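You operate a simulated robot arm through the tools that you are given. There is no shell and no other tool.

The job below is to be done with a simulated robot arm. You get a single attempt, and the scene is never put back.

JOB
Run the strip back off the teal core and stand the core in the grey tote.
Fine: yellow slide knob to FEED, back to FREE after. Set down upright: teal core. Where these are worked on the way, their far stop is far enough and under half their travel is too little: yellow slide knob.

The check looks at the end state, three seconds after you hand in, the way a careful person would. Anything else that was tipped, shoved, dropped, spilled or broken makes it a failure.

ROBOT AND FRAMES
A 6-joint arm with a two-finger gripper, fixed in place. Base frame: the origin is at the foot of the arm, x ahead of it, y to its left, z up; the work surface is at about z = 863. Lengths are in mm, angles in degrees, forces in N, time in s.
Its first joint turns from -166.0 to 166.0 degrees. Payload 3.43 kg.
The tool frame sits at the grasp point between the pads (the TCP): z along the fingers, y along the line on which they close. The tips reach 20 mm beyond it. The gripper opens to 190 mm. The gripper's body begins 248 mm behind the TCP.
Orientation is that of the tool frame in the base frame, as a unit quaternion [x, y, z, w]. With the fingers straight down and closing along the base's y, the tool's x points along the base's -x, its y along +y and its z along -z.

CONTROLS
- The arm moves only by the tool send_rows. Its argument "commands" is a list of rows, each an object (a shift or turn left out is 0, a gripper value left out holds the last) with "hand": the opening, from 0 (shut) to 1 (fully open); "linear": the shift along the tool's x, y, z in mm, a list of three; "delta_rot": the turn, a rotation vector about the tool's x, y, z in degrees, a list of three. In form: [{"hand": hand, "linear": [x, y, z], "delta_rot": [rx, ry, rz]}, ...]. A call has 1 to 20 rows; each row shifts and turns the commanded pose from where the row before left it, along the tool's axes as they then stand. Rows are played at 5 a second. More than 50 mm and 8.6 degrees between two rows, or a gripper value outside its range, and nothing of the call is played. Where a pose cannot be reached the arm comes as near as it can. A force on the tool above 50 N (or 10 N above the force at the start of the call, whichever is more), or a blocked arm, ends the call early, and 0.2 s more pass. Each finger travels about 153 mm/s and halts on what it meets, pressing with about 22 N; the grip force reading is that of the motor and also rises with nothing between the fingers. The clock runs only during rows and for 0.2 s after the last one: add rows that do not move to give the fingers time. It gives the time, the measured TCP pose, the force on the tool (base axes), the opening and the grip force at its end, in the units of the frame above (readings bear some noise), with the torque about the TCP (base axes, N m) and any sound that the robot's microphone picked up, and new pictures: "pictures" is both (left out), scene, wrist or none.
- Cameras (640 x 400 px; columns grow to the right, rows downward): "scene" is fixed at [218.3, -499.5, 1499]; the picture's right is [-0.29, -0.96, 0.00], its down [-0.81, 0.25, -0.53] and it looks along [0.51, -0.15, -0.85] (base axes); focal length 214 px, centre (320, 200). "wrist" rides on the gripper at [70, -8, -288] in the tool frame; the picture's right is [0.12, 0.99, 0.00], its down [-0.96, 0.12, -0.25] and it looks along [-0.25, 0.03, 0.97] (tool axes); focal length 261 px, centre (320, 200). There is no depth. A picture from a camera that has moved, and an enlarged one, comes with that camera's place and axes in the base frame and with its lens.
- slide_trunk(by): slides the trunk up (or, below 0, down) by that many mm; the arm rides with it, the base frame stays. It gives what a move gives, with no picture.
- enlarge(camera, box): a new picture of the part [left, top, right, bottom] of that camera's present view, enlarged. No time passes.
- close_job(): hands the job in; it is judged then, once.

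Nothing tells you positions but the pictures and the camera data. Unless the task says otherwise, let go and move clear before handing in.

The tools are called as name(argument=value, ...) on one line, values as JSON. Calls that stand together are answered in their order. send_rows: Moves the arm, as the interface text tells. Its arguments: {"type":"object","properties":{"commands":{"type":"array"},"pictures":{"type":"string","enum":["both","scene","wrist","none"]}},"required":["commands"]} The other tools are called the same way: slide_trunk (by) slides the trunk up or down; enlarge (camera, box) takes an enlarged picture of a part of a camera's view; close_job () hands the job in.

At the start:

```text
time_s: 0.0
position: [543.7, -498.3, 1249.2]
orientation: [0.0, 1.0, 0.0, 0.0]
contact_force: [-0.1, 0.4, 1.0]
ft_torque: [0.01, -0.01, -0.03]
width: 189.9
finger_force: 0.1
trunk travel left (down, up): [-200.0, 240.0]
```

scene: 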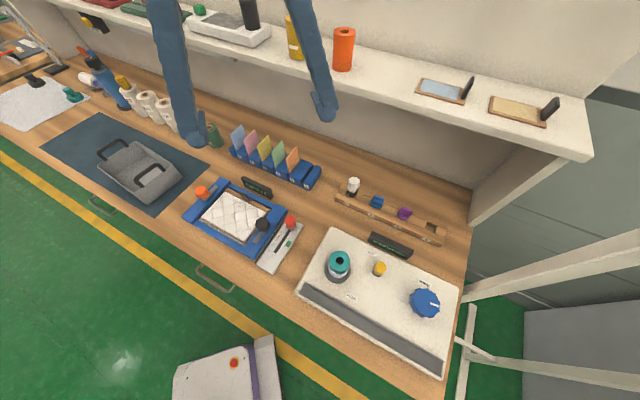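
wrist: 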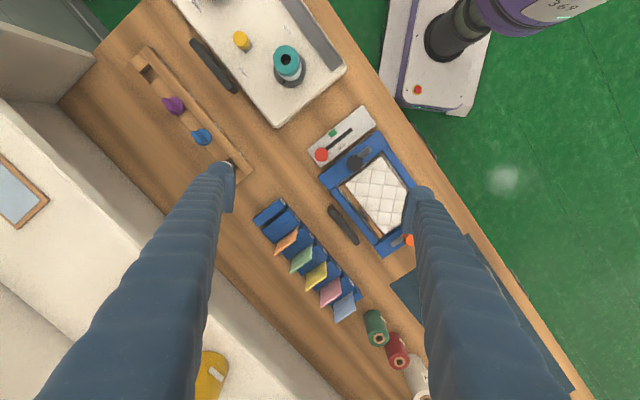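

I see a bench with a white board carrying a teal core, a yellow knob and a blue dial, with a grey tote further left. I'll look closer before moving.

enlarge(camera="scene", box=[280, 210, 480, 390])

enlarge(camera="scene", box=[20, 80, 220, 220])

enlarge(camera="wrist", box=[160, 0, 380, 140])

enlarge(camera="scene", box=[180, 140, 320, 270])

```text
2.22 times, centred on (380, 300) of scene
camera zoom: at [218.3, -499.5, 1499.0], right [-0.29, -0.96, 0.0], down [-0.81, 0.25, -0.53], along [0.51, -0.15, -0.85], focal length 477 px, centre (187, -22)
```

zoom: 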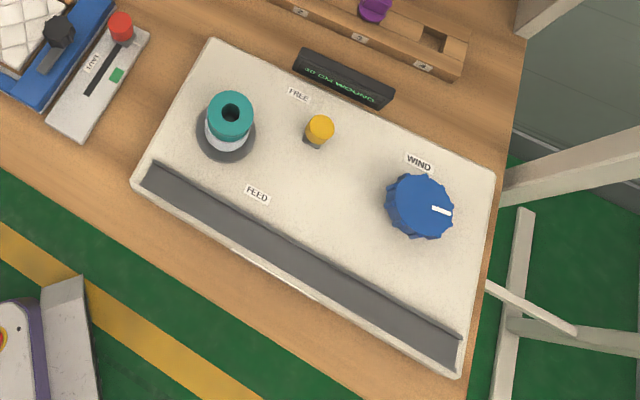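

```text
2.86 times, centred on (120, 150) of scene
camera zoom: at [218.3, -499.5, 1499.0], right [-0.29, -0.96, 0.0], down [-0.81, 0.25, -0.53], along [0.51, -0.15, -0.85], focal length 613 px, centre (891, 343)
```

zoom: 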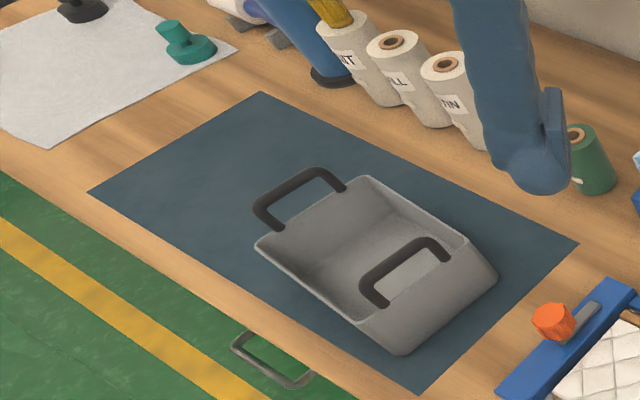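

```text
2.86 times, centred on (270, 70) of wrist
camera zoom: at [472.9, -505.4, 1537.3], right [-0.12, 0.99, 0.0], down [0.96, 0.12, 0.25], along [0.25, 0.03, -0.97], focal length 745 px, centre (463, 571)
```

zoom: 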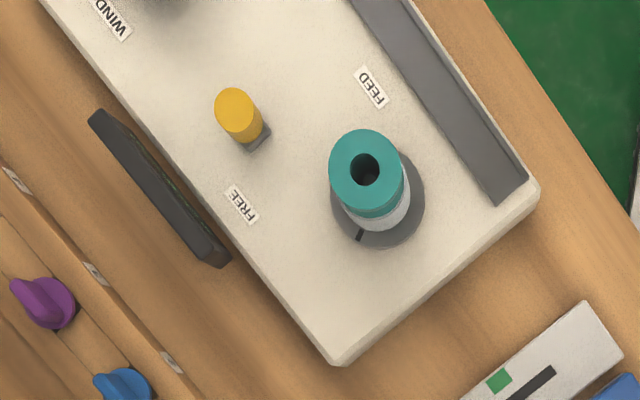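

```text
3.08 times, centred on (250, 205) of scene
camera zoom: at [218.3, -499.5, 1499.0], right [-0.29, -0.96, 0.0], down [-0.81, 0.25, -0.53], along [0.51, -0.15, -0.85], focal length 660 px, centre (535, 185)
```

zoom: 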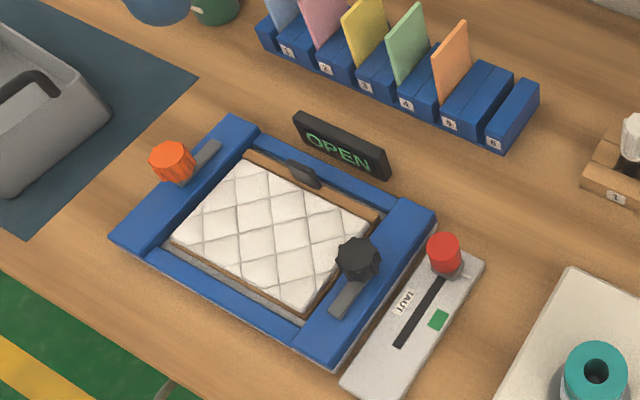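

The winding unit has a FREE/FEED slider, a blue WIND dial and a display. I'll read the display and dial marks closely.

enlarge(camera="scene", box=[360, 225, 420, 265])

enlarge(camera="scene", box=[395, 270, 455, 330])

enlarge(camera="scene", box=[315, 240, 400, 310])

enlarge(camera="scene", box=[170, 0, 600, 160])

```text
10.00 times, centred on (390, 245) of scene
camera zoom: at [218.3, -499.5, 1499.0], right [-0.29, -0.96, 0.0], down [-0.81, 0.25, -0.53], along [0.51, -0.15, -0.85], focal length 2145 px, centre (-380, -250)
```

zoom: 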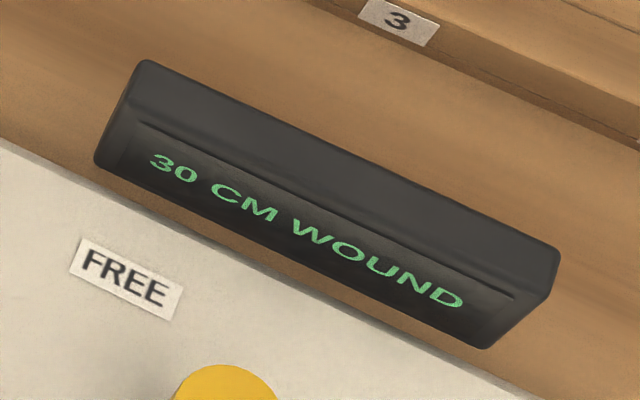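

```text
6.67 times, centred on (425, 300) of scene
camera zoom: at [218.3, -499.5, 1499.0], right [-0.29, -0.96, 0.0], down [-0.81, 0.25, -0.53], along [0.51, -0.15, -0.85], focal length 1430 px, centre (-380, -467)
```

zoom: 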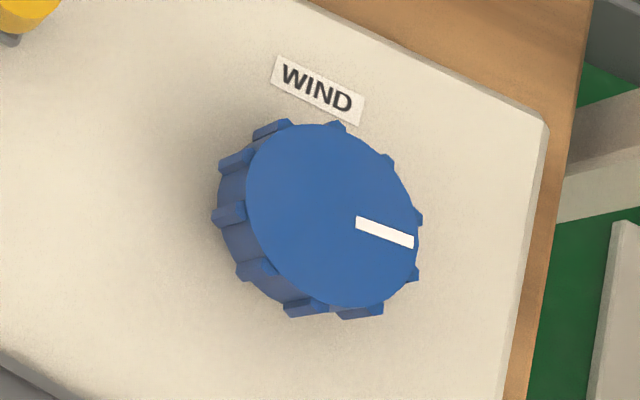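

```text
5.71 times, centred on (358, 275) of scene
camera zoom: at [218.3, -499.5, 1499.0], right [-0.29, -0.96, 0.0], down [-0.81, 0.25, -0.53], along [0.51, -0.15, -0.85], focal length 1226 px, centre (106, -229)
```

zoom: 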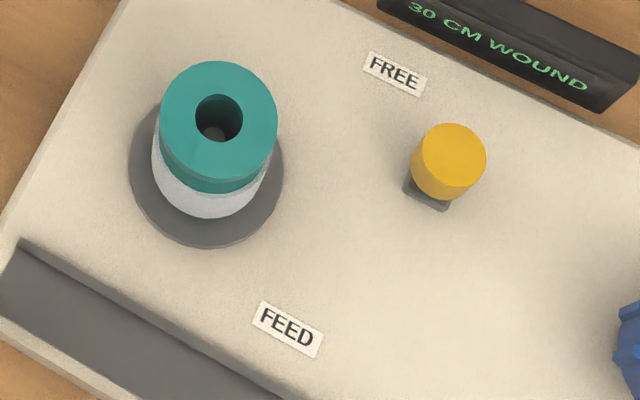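

```text
1.49 times, centred on (385, 80) of scene
camera zoom: at [218.3, -499.5, 1499.0], right [-0.29, -0.96, 0.0], down [-0.81, 0.25, -0.53], along [0.51, -0.15, -0.85], focal length 319 px, centre (223, 379)
```

zoom: 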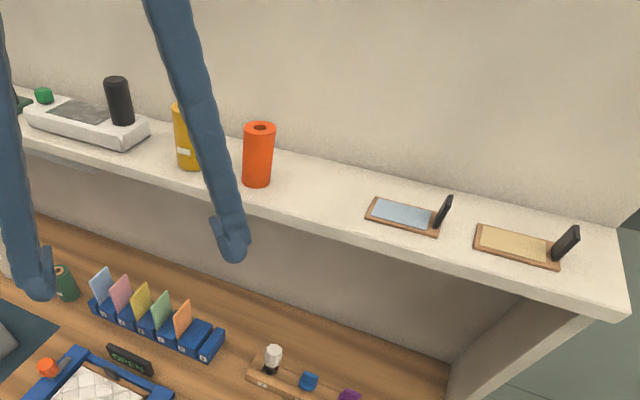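

The yellow knob top is at about (313, −686, 948), the core top at (348, −588, 983) and the dial at roughly (206, −764). The bench is turned about 45° to the base. I'll turn the tool to match and go over the winder for a closer look.

send_rows(commands=[{"delta_rot": [0, 0, 7.5]}, {"delta_rot": [0, 0, 7.5]}, {"delta_rot": [0, 0, 7.5]}, {"delta_rot": [0, 0, 7.5]}, {"delta_rot": [0, 0, 7.5]}, {"delta_rot": [0, 0, 7.5]}, {"linear": [4.3, -42.3, 14]}, {"linear": [4.3, -42.3, 14]}, {"linear": [4.3, -42.3, 14]}, {"linear": [4.3, -42.3, 14]}, {"linear": [4.3, -42.3, 14]}, {"linear": [4.3, -42.3, 14]}, {"linear": [4.3, -42.3, 14]}, {"hand": 0.42}, {}, {}])

```text
time_s: 3.4
position: [313.6, -685.5, 1151.5]
orientation: [0.383, 0.924, -0.001, 0.0]
contact_force: [-0.4, -0.3, -0.2]
ft_torque: [0.04, -0.03, -0.02]
width: 79.7
finger_force: 0.0
trunk travel left (down, up): [-200.0, 240.0]
camera wrist: at [257.4, -641.3, 1439.3], right [0.62, 0.79, 0.0], down [0.76, -0.6, 0.25], along [0.19, -0.15, -0.97], focal length 261 px, centre (320, 200)
```

scene: 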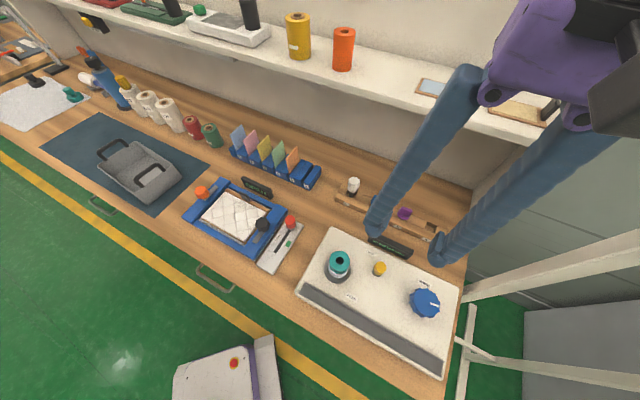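
wrist: 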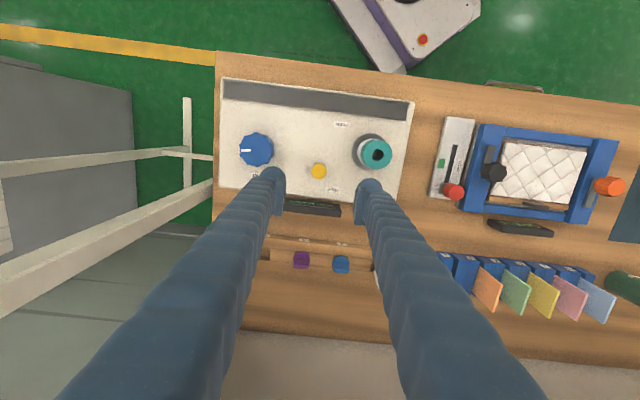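

enlarge(camera="wrist", box=[210, 70, 420, 220])

enlarge(camera="wrist", box=[290, 110, 400, 200])

enlarge(camera="wrist", box=[225, 110, 305, 190])

```text
2.67 times, centred on (315, 145) of wrist
camera zoom: at [257.4, -641.3, 1439.3], right [0.62, 0.79, 0.0], down [0.76, -0.6, 0.25], along [0.19, -0.15, -0.97], focal length 695 px, centre (333, 347)
```

zoom: 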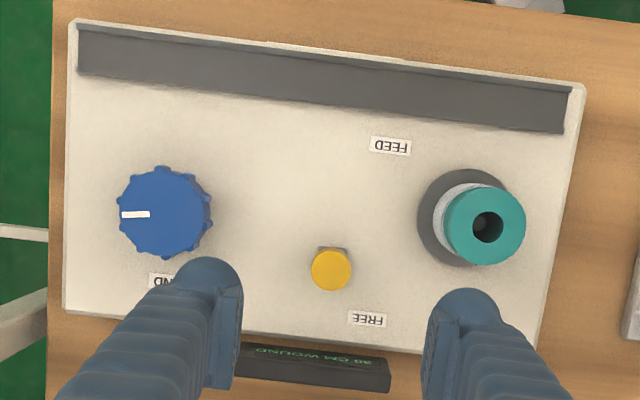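

```text
4.44 times, centred on (345, 155) of wrist
camera zoom: at [257.4, -641.3, 1439.3], right [0.62, 0.79, 0.0], down [0.76, -0.6, 0.25], along [0.19, -0.15, -0.97], focal length 1158 px, centre (209, 400)
```

zoom: 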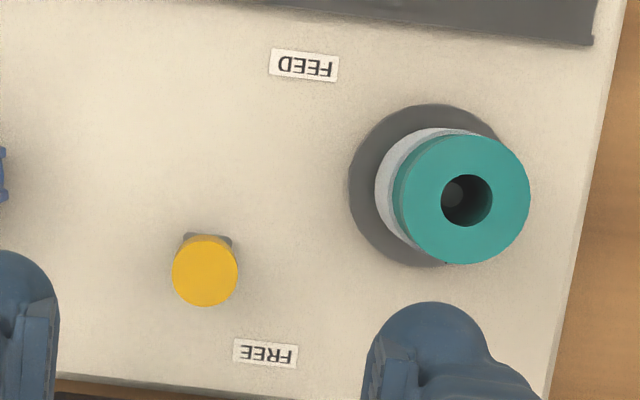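

```text
5.00 times, centred on (265, 150) of wrist
camera zoom: at [257.4, -641.3, 1439.3], right [0.62, 0.79, 0.0], down [0.76, -0.6, 0.25], along [0.19, -0.15, -0.97], focal length 1303 px, centre (595, 450)
```

zoom: 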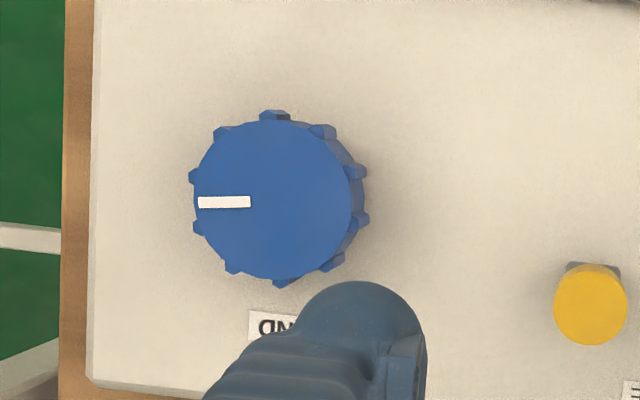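

The knob is almost directly below the tool at (313, −687), the dial at about (208, −755, top 950) and the core at (349, −587, top 983). I'll descend astride the yellow knob.

send_rows(commands=[{"linear": [-0.7, -1.3, 40]}, {"linear": [0, 0, 45]}, {"linear": [0, 0, 45]}, {"linear": [0, 0, 40]}, {"linear": [0, 0, 25]}, {"linear": [0, 0, 15]}, {}])

```text
time_s: 5.0
position: [310.6, -686.1, 944.1]
orientation: [0.383, 0.924, 0.0, 0.0]
contact_force: [-0.4, -0.3, 0.3]
ft_torque: [-0.01, -0.04, 0.03]
width: 80.0
finger_force: 0.0
trunk travel left (down, up): [-200.0, 240.0]
camera wrist: at [254.8, -642.0, 1231.4], right [0.62, 0.79, 0.0], down [0.76, -0.6, 0.25], along [0.19, -0.15, -0.97], focal length 261 px, centre (320, 200)
```

scene: 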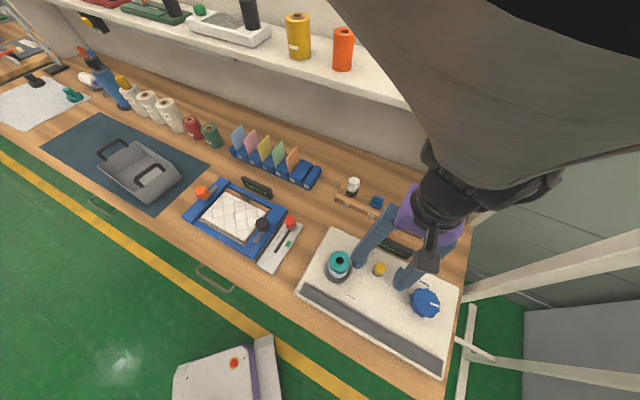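
wrist: 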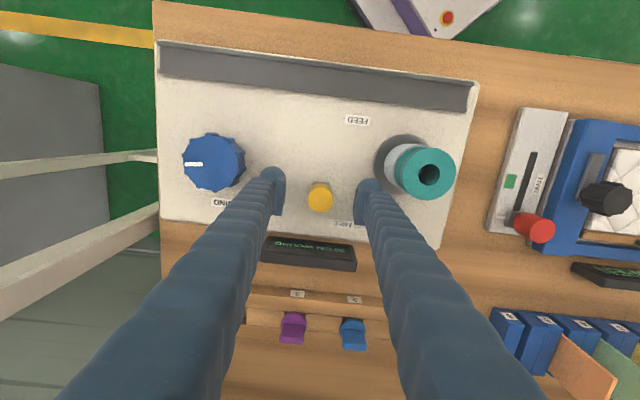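

The fingers straddle the knob, with tips near z = 924. I'll check the knob's shape closely.

enlarge(camera="wrist", box=[250, 150, 400, 270])

enlarge(camera="scene", box=[310, 230, 450, 320])

```text
3.33 times, centred on (325, 210) of wrist
camera zoom: at [254.8, -642.0, 1231.4], right [0.62, 0.79, 0.0], down [0.76, -0.6, 0.25], along [0.19, -0.15, -0.97], focal length 869 px, centre (303, 167)
```

zoom: 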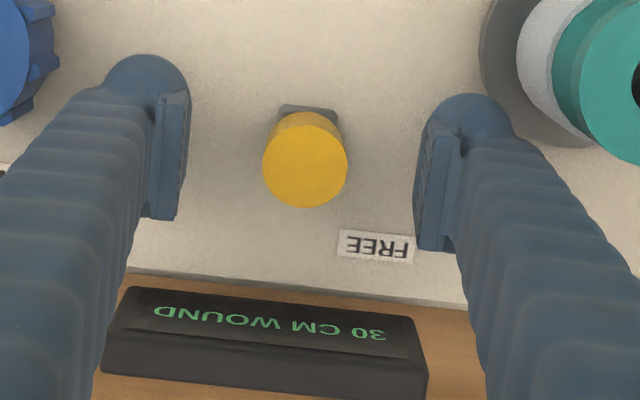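

```text
4.44 times, centred on (380, 275) of scene
camera zoom: at [218.3, -499.5, 1499.0], right [-0.29, -0.96, 0.0], down [-0.81, 0.25, -0.53], along [0.51, -0.15, -0.85], focal length 953 px, centre (53, -133)
```

zoom: 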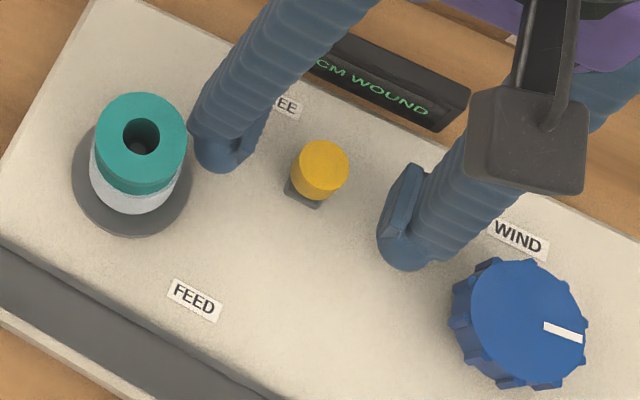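

Aligned within about 3 mm. I'll lower a little, close on the knob, then pull it toward FEED in small steps.

send_rows(commands=[{"linear": [-2, 1.2, 10]}, {"linear": [0, 0, 4]}, {"hand": 0.1}, {}, {}, {}], pictures="wrist")

```text
time_s: 6.4
position: [311.5, -687.6, 930.2]
orientation: [0.382, 0.924, -0.001, 0.001]
contact_force: [1.8, 1.7, 15.4]
ft_torque: [0.13, 0.01, 0.01]
width: 23.3
finger_force: 45.2
trunk travel left (down, up): [-200.0, 240.0]
camera wrist: at [255.9, -642.2, 1217.6], right [0.62, 0.79, 0.0], down [0.76, -0.6, 0.25], along [0.19, -0.15, -0.97], focal length 261 px, centre (320, 200)
```

wrist: 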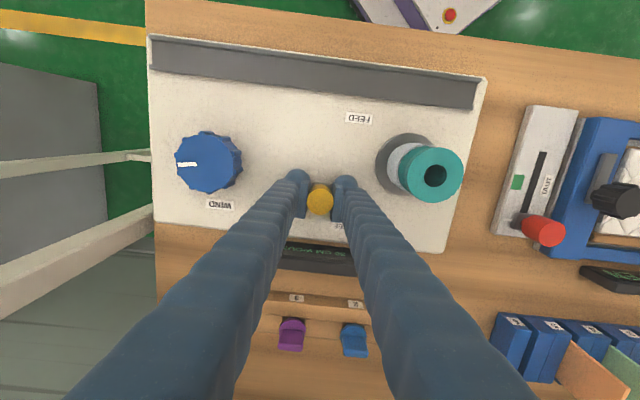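

The knob is gripped (width 23 mm), with a slight upward load. I'll relieve it a touch and pull toward FEED.

send_rows(commands=[{"linear": [0, 0, -2]}, {"linear": [8, 0, 0]}, {"linear": [8, 0, 0]}, {}], pictures="wrist")

```text
time_s: 7.4
position: [302.9, -677.1, 930.7]
orientation: [0.382, 0.924, 0.001, 0.0]
contact_force: [-6.5, -5.8, 1.5]
ft_torque: [0.3, 0.2, -0.03]
width: 23.3
finger_force: 45.2
trunk travel left (down, up): [-200.0, 240.0]
camera wrist: at [246.0, -632.6, 1217.8], right [0.62, 0.79, 0.0], down [0.76, -0.6, 0.25], along [0.19, -0.15, -0.97], focal length 261 px, centre (320, 200)
```

wrist: 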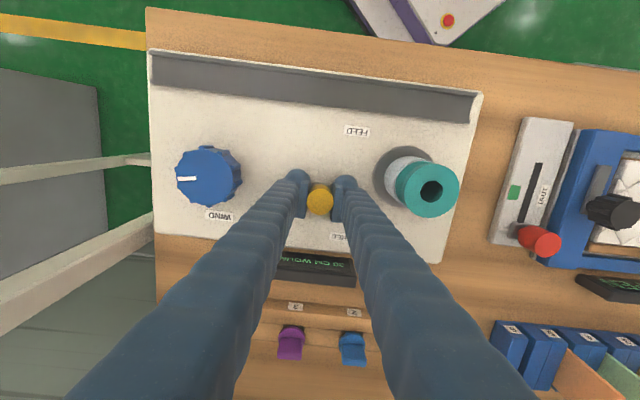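

The knob follows. There's a sideways load, so I'll bias slightly and continue toward FEED.

send_rows(commands=[{"linear": [5, -1, 0]}, {"linear": [5, 0, 0]}, {"linear": [5, 0, 0]}, {}], pictures="wrist")

send_rows(commands=[{"linear": [4, 0, 0]}, {"linear": [4, 0, 0]}, {"linear": [4, 0, 0]}, {}], pictures="wrist")

```text
time_s: 8.4
position: [292.3, -666.4, 930.0]
orientation: [0.383, 0.924, 0.0, -0.001]
contact_force: [-6.7, -6.0, -10.5]
ft_torque: [-0.18, -0.27, 0.04]
width: 23.2
finger_force: 44.9
trunk travel left (down, up): [-200.0, 240.0]
camera wrist: at [235.4, -622.3, 1217.9], right [0.62, 0.79, 0.0], down [0.76, -0.6, 0.25], along [0.19, -0.15, -0.97], focal length 261 px, centre (320, 200)
```

wrist: 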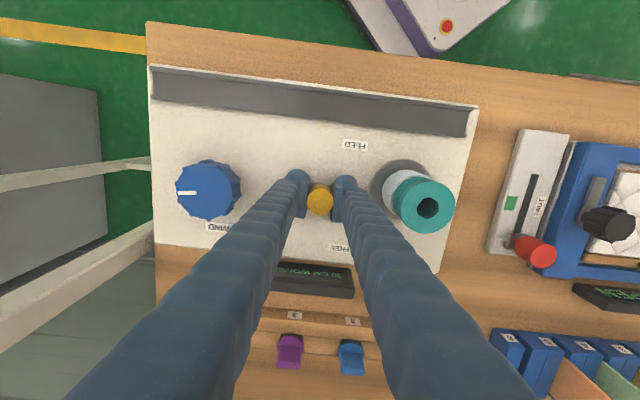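

```text
time_s: 9.4
position: [284.9, -658.2, 929.2]
orientation: [0.382, 0.924, -0.001, 0.0]
contact_force: [-6.8, -7.5, -8.5]
ft_torque: [-0.17, -0.33, 0.02]
width: 23.0
finger_force: 44.9
trunk travel left (down, up): [-200.0, 240.0]
camera wrist: at [226.8, -613.5, 1217.8], right [0.62, 0.79, 0.0], down [0.76, -0.6, 0.25], along [0.19, -0.15, -0.97], focal length 261 px, centre (320, 200)
```

wrist: 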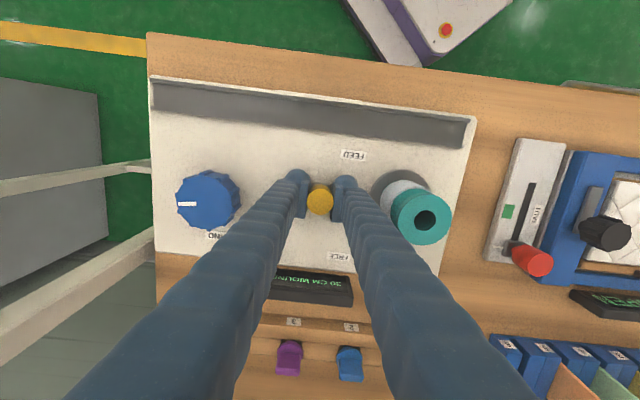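

Travelled about 40 mm and no stop yet. I'll continue in small steps, watching for the end stop.

send_rows(commands=[{"linear": [3, 0, 0]}, {"linear": [3, 0, 0]}, {"linear": [3, 0, 0]}, {}], pictures="wrist")

enlarge(camera="scene", box=[310, 230, 450, 320])

```text
time_s: 10.4
position: [279.8, -655.7, 931.0]
orientation: [0.383, 0.924, -0.001, 0.001]
contact_force: [18.3, -23.6, -3.9]
ft_torque: [-0.31, -0.47, 0.06]
width: 23.4
finger_force: 45.4
trunk travel left (down, up): [-200.0, 240.0]
camera wrist: at [223.1, -609.1, 1217.7], right [0.62, 0.79, 0.0], down [0.76, -0.6, 0.25], along [0.2, -0.16, -0.97], focal length 261 px, centre (320, 200)
```

wrist: 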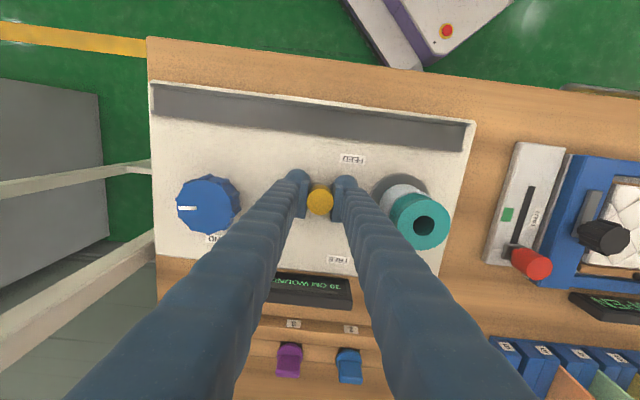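

```text
4.44 times, centred on (380, 275) of scene
camera zoom: at [218.3, -499.5, 1499.0], right [-0.29, -0.96, 0.0], down [-0.81, 0.25, -0.53], along [0.51, -0.15, -0.85], focal length 953 px, centre (53, -133)
```

zoom: 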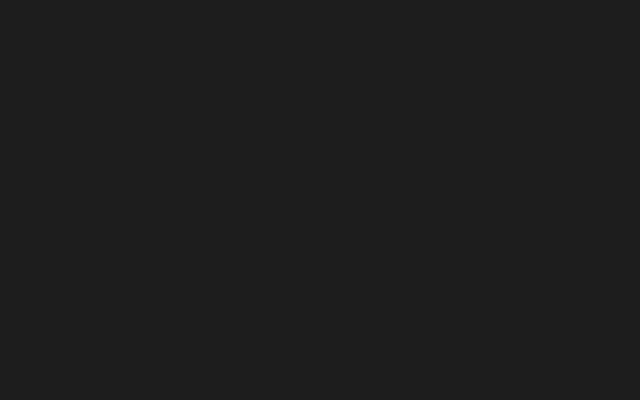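

The stop is reached (30 N back along the slide) after about 46 mm. I'll release, lift and check.

send_rows(commands=[{"linear": [-1.5, 0, 0]}, {"hand": 0.3}, {}, {}, {"linear": [0, 0, -15]}, {"linear": [0, 0, -40]}, {"linear": [0, 0, -45]}, {"linear": [0, 0, -45]}, {"linear": [0, 0, -45]}, {}])

enlarge(camera="wrist", box=[210, 70, 420, 220])

```text
time_s: 12.6
position: [275.1, -654.6, 1118.4]
orientation: [0.382, 0.924, 0.0, -0.001]
contact_force: [-0.1, 0.6, 0.0]
ft_torque: [-0.04, 0.01, 0.03]
width: 57.0
finger_force: 0.1
trunk travel left (down, up): [-200.0, 240.0]
camera wrist: at [219.5, -609.3, 1406.3], right [0.62, 0.79, 0.0], down [0.76, -0.6, 0.25], along [0.19, -0.15, -0.97], focal length 261 px, centre (320, 200)
```

scene: 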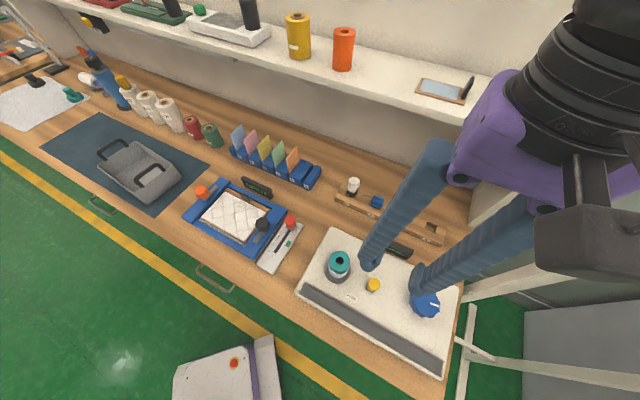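
wrist: 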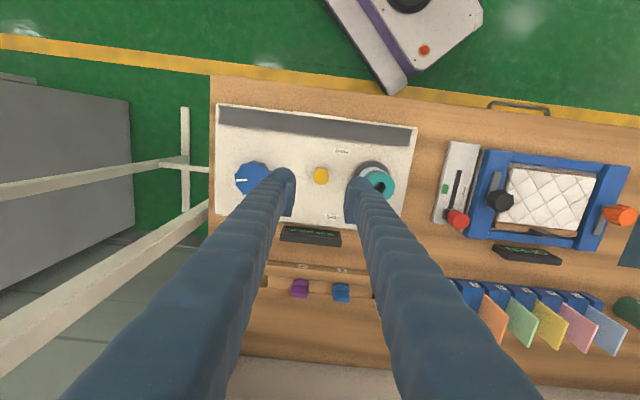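

```text
2.67 times, centred on (315, 145) of wrist
camera zoom: at [219.5, -609.3, 1406.3], right [0.62, 0.79, 0.0], down [0.76, -0.6, 0.25], along [0.19, -0.15, -0.97], focal length 695 px, centre (333, 347)
```

zoom: 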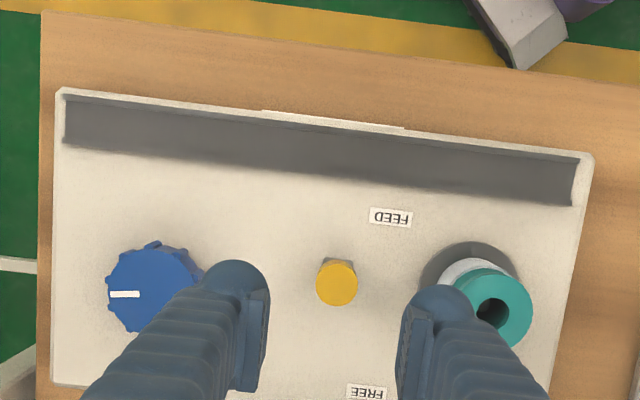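

The knob stands at FEED. Next is the blue dial at about (209, −755), so I'll move over it and look.

send_rows(commands=[{"linear": [-7.6, -40.3, 0], "hand": 0.52}, {"linear": [-7.6, -40.3, 0]}, {"linear": [-7.6, -40.3, 0]}, {"linear": [0, 0, 40]}, {"linear": [0, 0, 40]}, {}])

enlarge(camera="wrist", box=[240, 110, 400, 260])

```text
time_s: 14.0
position: [206.2, -757.3, 1039.8]
orientation: [0.383, 0.924, 0.0, 0.0]
contact_force: [0.1, -0.3, 0.4]
ft_torque: [0.05, -0.03, -0.03]
width: 98.8
finger_force: 0.1
trunk travel left (down, up): [-200.0, 240.0]
camera wrist: at [150.0, -712.7, 1327.8], right [0.62, 0.79, 0.0], down [0.76, -0.6, 0.25], along [0.19, -0.15, -0.97], focal length 261 px, centre (320, 200)
```

scene: 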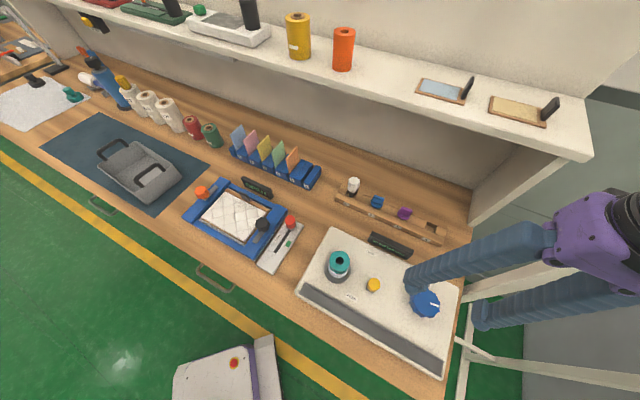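
wrist: 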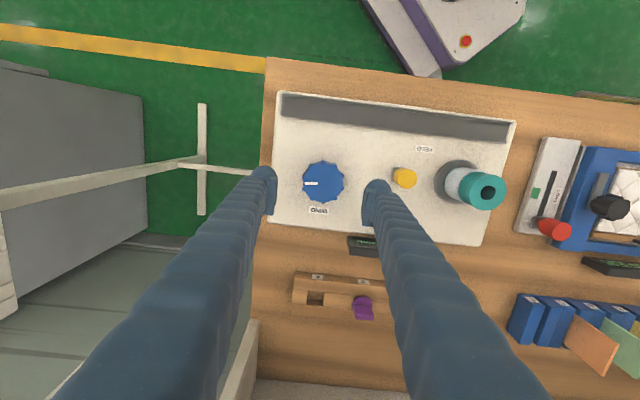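

```text
2.67 times, centred on (320, 185) of wrist
camera zoom: at [150.0, -712.7, 1327.8], right [0.62, 0.79, 0.0], down [0.76, -0.6, 0.25], along [0.19, -0.15, -0.97], focal length 695 px, centre (320, 240)
```

zoom: 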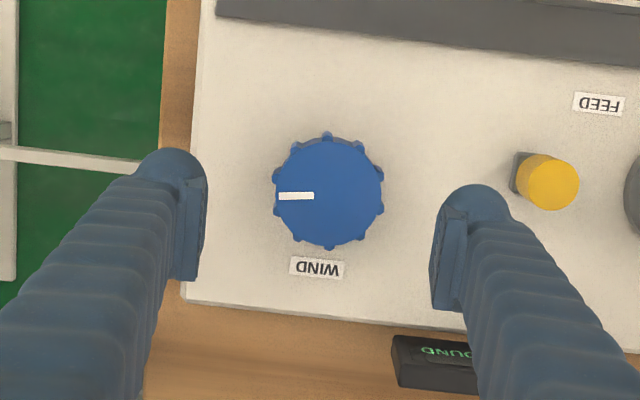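

I'm centred within about 6 mm of the dial. I'll correct, descend to z ≈ 935 and close on it.

send_rows(commands=[{"linear": [-1, 5, 40]}, {"linear": [0, 0, 40]}, {"linear": [0, 0, 24]}, {}, {"hand": 0.2}, {}, {}, {}])

enlarge(camera="scene", box=[360, 225, 480, 325])

enlarge(camera="wrist", box=[240, 130, 400, 290])

```text
time_s: 15.8
position: [209.2, -753.7, 935.9]
orientation: [0.383, 0.924, -0.002, 0.001]
contact_force: [-15.6, -23.9, -1.1]
ft_torque: [-0.33, 0.12, 0.06]
width: 56.4
finger_force: 44.9
trunk travel left (down, up): [-200.0, 240.0]
camera wrist: at [152.9, -708.7, 1223.5], right [0.62, 0.79, 0.0], down [0.76, -0.6, 0.25], along [0.2, -0.15, -0.97], focal length 261 px, centre (320, 200)
```

scene: 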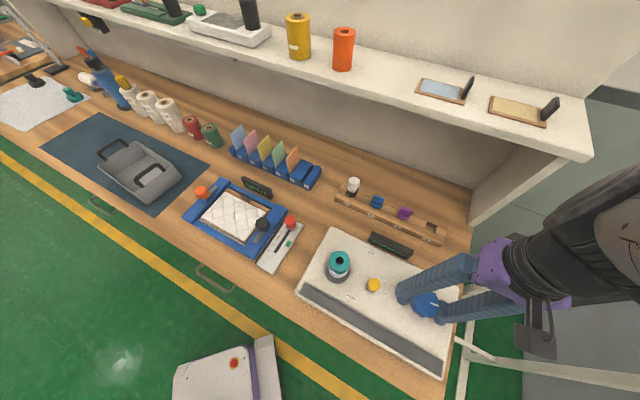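
wrist: 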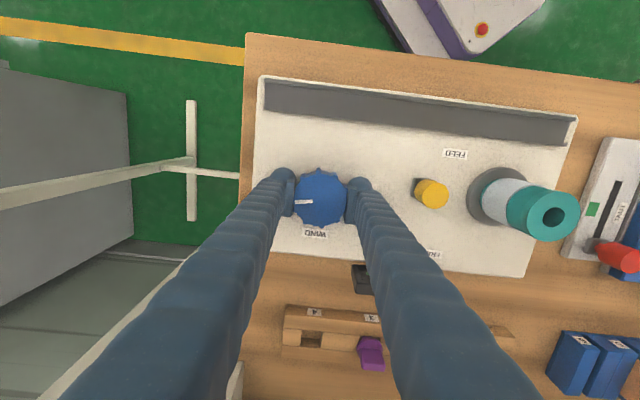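

```text
4.00 times, centred on (420, 275) of scene
camera zoom: at [218.3, -499.5, 1499.0], right [-0.29, -0.96, 0.0], down [-0.81, 0.25, -0.53], along [0.51, -0.15, -0.85], focal length 858 px, centre (-80, -100)
```

zoom: 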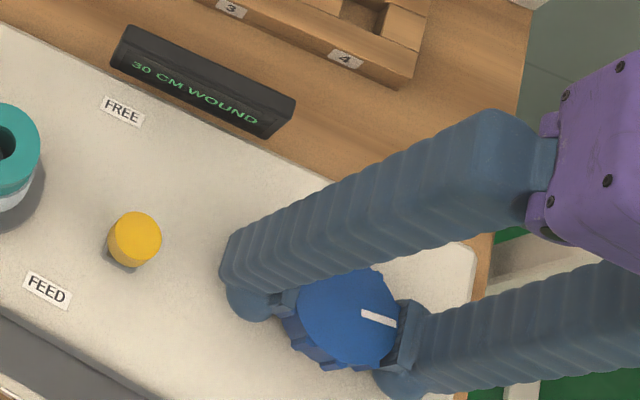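

```text
2.50 times, centred on (320, 210) of wrist
camera zoom: at [152.9, -708.7, 1223.5], right [0.62, 0.79, 0.0], down [0.76, -0.6, 0.25], along [0.2, -0.15, -0.97], focal length 652 px, centre (320, 175)
```

zoom: 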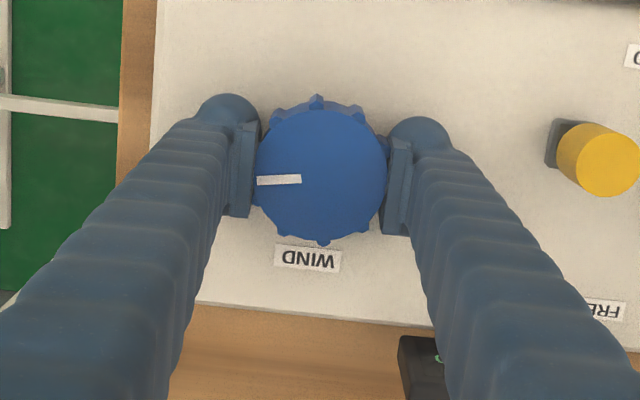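

The dial is gripped and the display is readable. I'll ease the side load by shifting about 2.5 mm, then try a small counter-clockwise turn and watch the display.

send_rows(commands=[{"linear": [0, -2.5, 0]}, {"delta_rot": [0, 0, -6]}, {"delta_rot": [0, 0, -6]}, {"delta_rot": [0, 0, -6]}, {"delta_rot": [0, 0, -6]}, {"delta_rot": [0, 0, -6]}, {}], pictures="wrist")

enlarge(camera="scene", box=[360, 225, 480, 325])

```text
time_s: 17.4
position: [210.0, -753.1, 935.9]
orientation: [0.129, 0.992, -0.001, 0.0]
contact_force: [-12.6, -12.6, 4.0]
ft_torque: [0.18, 0.29, 0.03]
width: 56.1
finger_force: 45.2
trunk travel left (down, up): [-200.0, 240.0]
camera wrist: at [138.8, -742.6, 1223.6], right [0.14, 0.99, 0.0], down [0.96, -0.14, 0.25], along [0.25, -0.03, -0.97], focal length 261 px, centre (320, 200)
```

wrist: 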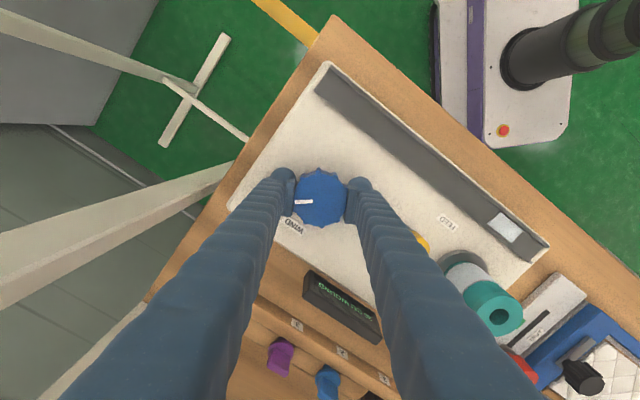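

```text
4.00 times, centred on (420, 275) of scene
camera zoom: at [218.3, -499.5, 1499.0], right [-0.29, -0.96, 0.0], down [-0.81, 0.25, -0.53], along [0.51, -0.15, -0.85], focal length 858 px, centre (-80, -100)
```

zoom: 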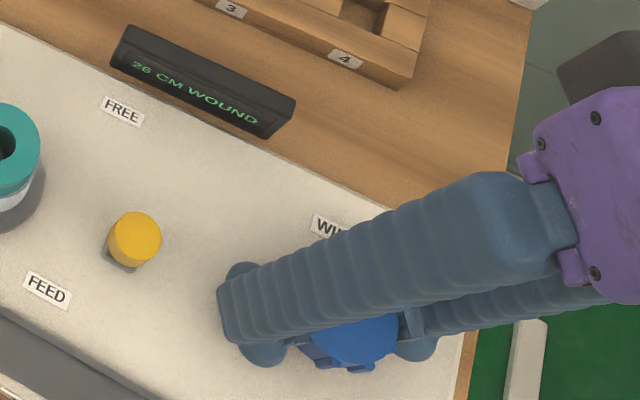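

Counter-clockwise unwinds: the display dropped to 26 cm and the strip is appearing on the grey track. I'll carry on turning.

send_rows(commands=[{"delta_rot": [0, 0, -7]}, {"delta_rot": [0, 0, -7]}, {"delta_rot": [0, 0, -7]}, {"delta_rot": [0, 0, -7]}, {"delta_rot": [0, 0, -7]}, {"delta_rot": [0, 0, -7]}, {"delta_rot": [0, 0, -7]}, {"delta_rot": [0, 0, -7]}, {"delta_rot": [0, 0, -7]}, {}], pictures="wrist")

enlarge(camera="scene", box=[300, 225, 480, 375])

enlarge(camera="scene", box=[360, 225, 420, 265])

```text
time_s: 19.6
position: [210.1, -750.5, 934.1]
orientation: [-0.407, 0.913, 0.0, 0.001]
contact_force: [-20.8, 12.3, 4.5]
ft_torque: [0.14, 0.04, 0.01]
width: 55.8
finger_force: 45.2
trunk travel left (down, up): [-200.0, 240.0]
camera wrist: at [167.8, -809.5, 1223.6], right [-0.82, 0.57, 0.0], down [0.56, 0.79, 0.25], along [0.14, 0.2, -0.97], focal length 261 px, centre (320, 200)
```

wrist: 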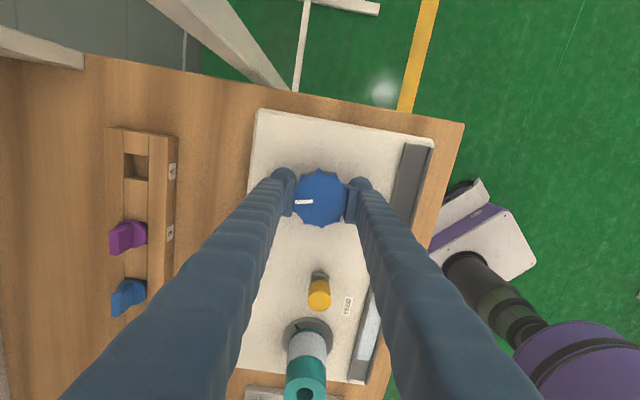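

```text
2.67 times, centred on (390, 300) of scene
camera zoom: at [218.3, -499.5, 1499.0], right [-0.29, -0.96, 0.0], down [-0.81, 0.25, -0.53], along [0.51, -0.15, -0.85], focal length 572 px, centre (133, -67)
```

zoom: 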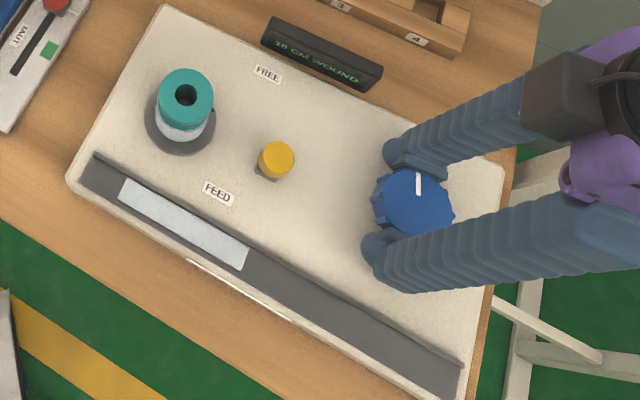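

```text
10.00 times, centred on (390, 245) of scene
camera zoom: at [218.3, -499.5, 1499.0], right [-0.29, -0.96, 0.0], down [-0.81, 0.25, -0.53], along [0.51, -0.15, -0.85], focal length 2145 px, centre (-380, -250)
```

zoom: 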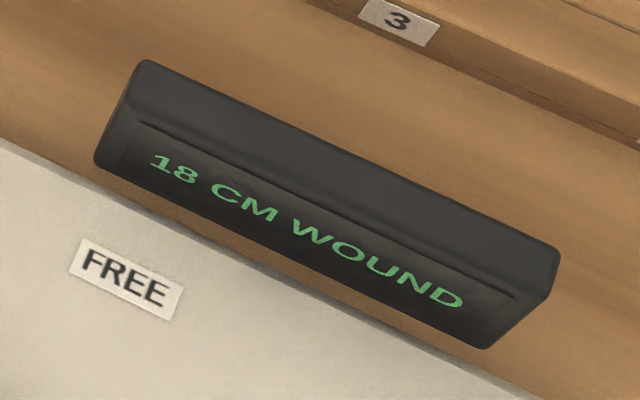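

The display reads 18 cm and the rate is about 0.13 cm per degree. I'll ease the side load and continue.

send_rows(commands=[{"linear": [0, 2, 0], "delta_rot": [0, 0, -4]}, {"delta_rot": [0, 0, -7]}, {"delta_rot": [0, 0, -7]}, {"delta_rot": [0, 0, -7]}, {"delta_rot": [0, 0, -7]}, {"delta_rot": [0, 0, -7]}, {"delta_rot": [0, 0, -7]}, {"delta_rot": [0, 0, -7]}, {"delta_rot": [0, 0, -7]}, {"delta_rot": [0, 0, -7]}, {"delta_rot": [0, 0, -7]}, {}], pictures="wrist")

enlarge(camera="scene", box=[300, 225, 480, 375])

enlarge(camera="scene", box=[360, 225, 420, 265])

```text
time_s: 21.4
position: [208.7, -750.9, 935.5]
orientation: [0.754, -0.657, -0.006, 0.01]
contact_force: [-15.8, -5.8, -7.1]
ft_torque: [-0.58, -0.44, -0.02]
width: 56.4
finger_force: 45.2
out of reach, approached as far as the arm can: row 8
trunk travel left (down, up): [-200.0, 240.0]
stopped in row 8: the force on the tool passed its limit at 63 N (the readings are from after the stop); the commanded pose is now the measured one
camera wrist: at [232.0, -817.6, 1223.5], right [-0.97, -0.25, 0.02], down [-0.24, 0.94, 0.25], along [-0.08, 0.23, -0.97], focal length 261 px, centre (320, 200)
```

wrist: 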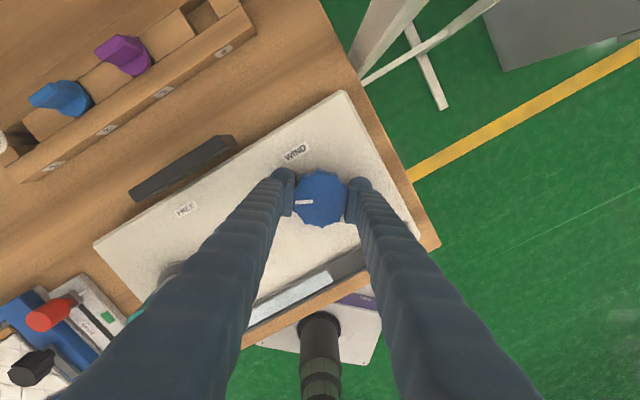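

```text
2.67 times, centred on (390, 300) of scene
camera zoom: at [218.3, -499.5, 1499.0], right [-0.29, -0.96, 0.0], down [-0.81, 0.25, -0.53], along [0.51, -0.15, -0.85], focal length 572 px, centre (133, -67)
```

zoom: 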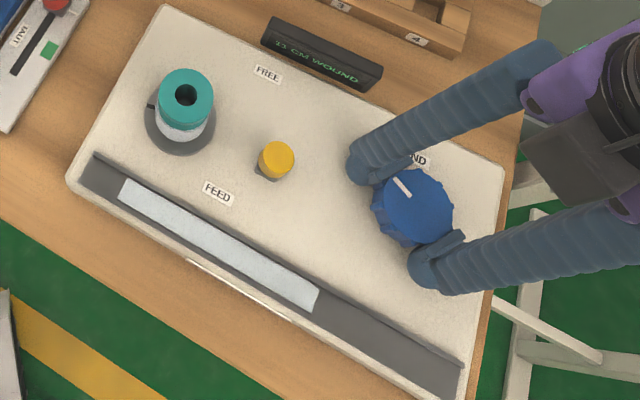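

```text
10.00 times, centred on (390, 245) of scene
camera zoom: at [218.3, -499.5, 1499.0], right [-0.29, -0.96, 0.0], down [-0.81, 0.25, -0.53], along [0.51, -0.15, -0.85], focal length 2145 px, centre (-380, -250)
```

zoom: 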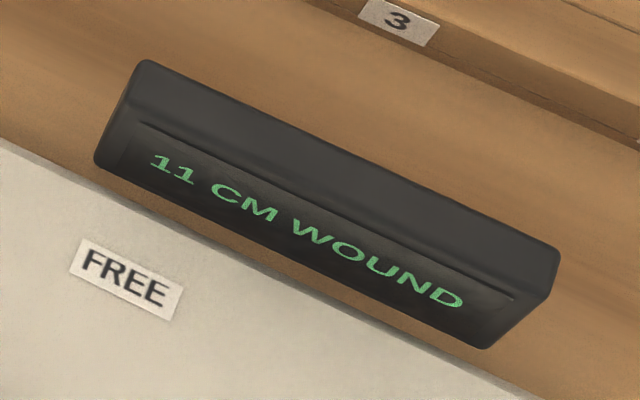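

The wrist reached its joint limit with the display at 11 cm. I'll open, lift off the dial, turn the wrist back and re-grip.

send_rows(commands=[{"hand": 0.5}, {}, {"delta_rot": [0, 0, 8]}, {"linear": [0, 0, -25], "delta_rot": [1.28, -0.41, 0]}, {"linear": [0, 0, -25]}, {"delta_rot": [0, 0, 8]}, {"delta_rot": [0, 0, 8]}, {"delta_rot": [0, 0, 8]}, {"delta_rot": [0, 0, 8]}, {"delta_rot": [0, 0, 8]}, {"delta_rot": [0, 0, 8]}, {"delta_rot": [0, 0, 8]}, {"delta_rot": [0, 0, 8]}, {"delta_rot": [0, 0, 8]}, {"delta_rot": [0, 0, 8]}, {"delta_rot": [0, 0, 8]}, {"delta_rot": [0, 0, 8]}, {"delta_rot": [0, 0, 8]}, {"delta_rot": [0, 0, 8]}, {}], pictures="wrist")

enlarge(camera="wrist", box=[240, 110, 400, 260])

enlarge(camera="scene", box=[360, 225, 420, 265])

```text
time_s: 25.6
position: [212.2, -750.8, 986.1]
orientation: [0.193, 0.981, 0.001, 0.0]
contact_force: [-0.2, -0.4, -0.8]
ft_torque: [-0.04, 0.0, 0.02]
width: 95.1
finger_force: 0.0
trunk travel left (down, up): [-200.0, 240.0]
camera wrist: at [142.0, -731.3, 1274.0], right [0.27, 0.96, 0.0], down [0.93, -0.26, 0.25], along [0.24, -0.07, -0.97], focal length 261 px, centre (320, 200)
```

wrist: 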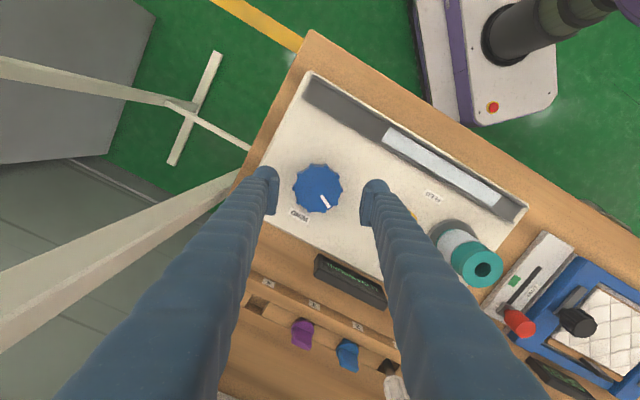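

```text
2.67 times, centred on (320, 185) of wrist
camera zoom: at [142.0, -731.3, 1274.0], right [0.27, 0.96, 0.0], down [0.93, -0.26, 0.25], along [0.24, -0.07, -0.97], focal length 695 px, centre (320, 240)
```

zoom: 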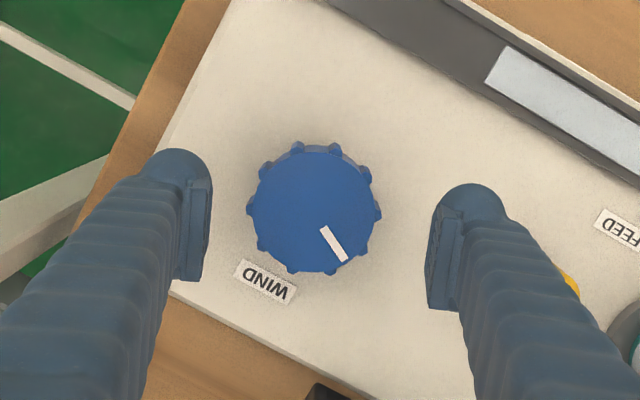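

```text
10.00 times, centred on (390, 245) of scene
camera zoom: at [218.3, -499.5, 1499.0], right [-0.29, -0.96, 0.0], down [-0.81, 0.25, -0.53], along [0.51, -0.15, -0.85], focal length 2145 px, centre (-380, -250)
```

zoom: 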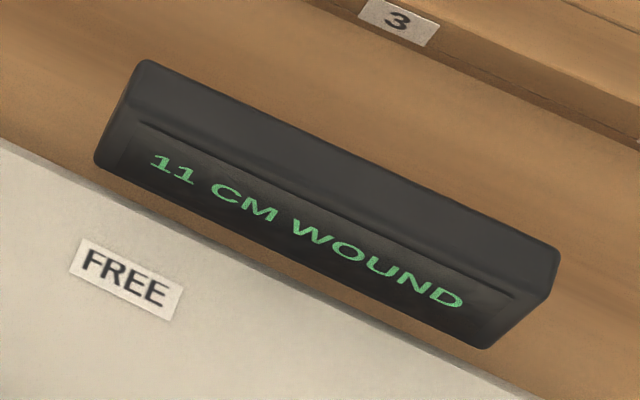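

The display holds at 11 cm, and I have about 119° of wrist room for roughly 86° of turning. I'll shift slightly, descend and re-grip.

send_rows(commands=[{"linear": [0, -2.5, 26]}, {"linear": [0, 0, 24]}, {}, {"hand": 0.2}, {}, {}, {}, {"delta_rot": [0, 0, -6]}, {"delta_rot": [0, 0, -7]}, {"delta_rot": [0, 0, -7]}, {"delta_rot": [0, 0, -7]}, {"delta_rot": [0, 0, -7]}, {"delta_rot": [0, 0, -7]}, {"delta_rot": [0, 0, -7]}, {}], pictures="wrist")

enlarge(camera="scene", box=[300, 225, 480, 375])

enlarge(camera="scene", box=[360, 225, 420, 265])

```text
time_s: 28.8
position: [210.1, -752.5, 935.4]
orientation: [-0.225, 0.974, 0.002, 0.0]
contact_force: [9.9, 6.0, -8.6]
ft_torque: [-0.19, -0.2, 0.0]
width: 56.8
finger_force: 45.5
trunk travel left (down, up): [-200.0, 240.0]
camera wrist: at [150.7, -790.3, 1223.5], right [-0.54, 0.84, 0.0], down [0.82, 0.52, 0.25], along [0.21, 0.14, -0.97], focal length 261 px, centre (320, 200)
```

wrist: 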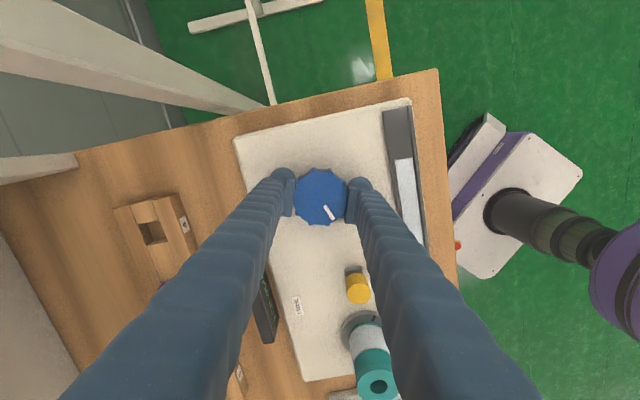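

```text
2.67 times, centred on (390, 300) of scene
camera zoom: at [218.3, -499.5, 1499.0], right [-0.29, -0.96, 0.0], down [-0.81, 0.25, -0.53], along [0.51, -0.15, -0.85], focal length 572 px, centre (133, -67)
```

zoom: 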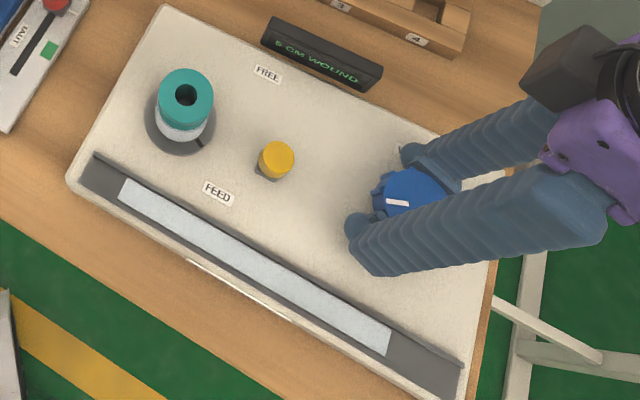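

```text
10.00 times, centred on (390, 245) of scene
camera zoom: at [218.3, -499.5, 1499.0], right [-0.29, -0.96, 0.0], down [-0.81, 0.25, -0.53], along [0.51, -0.15, -0.85], focal length 2145 px, centre (-380, -250)
```

zoom: 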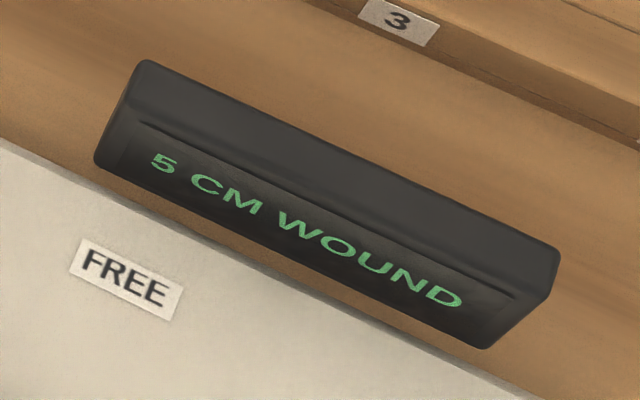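

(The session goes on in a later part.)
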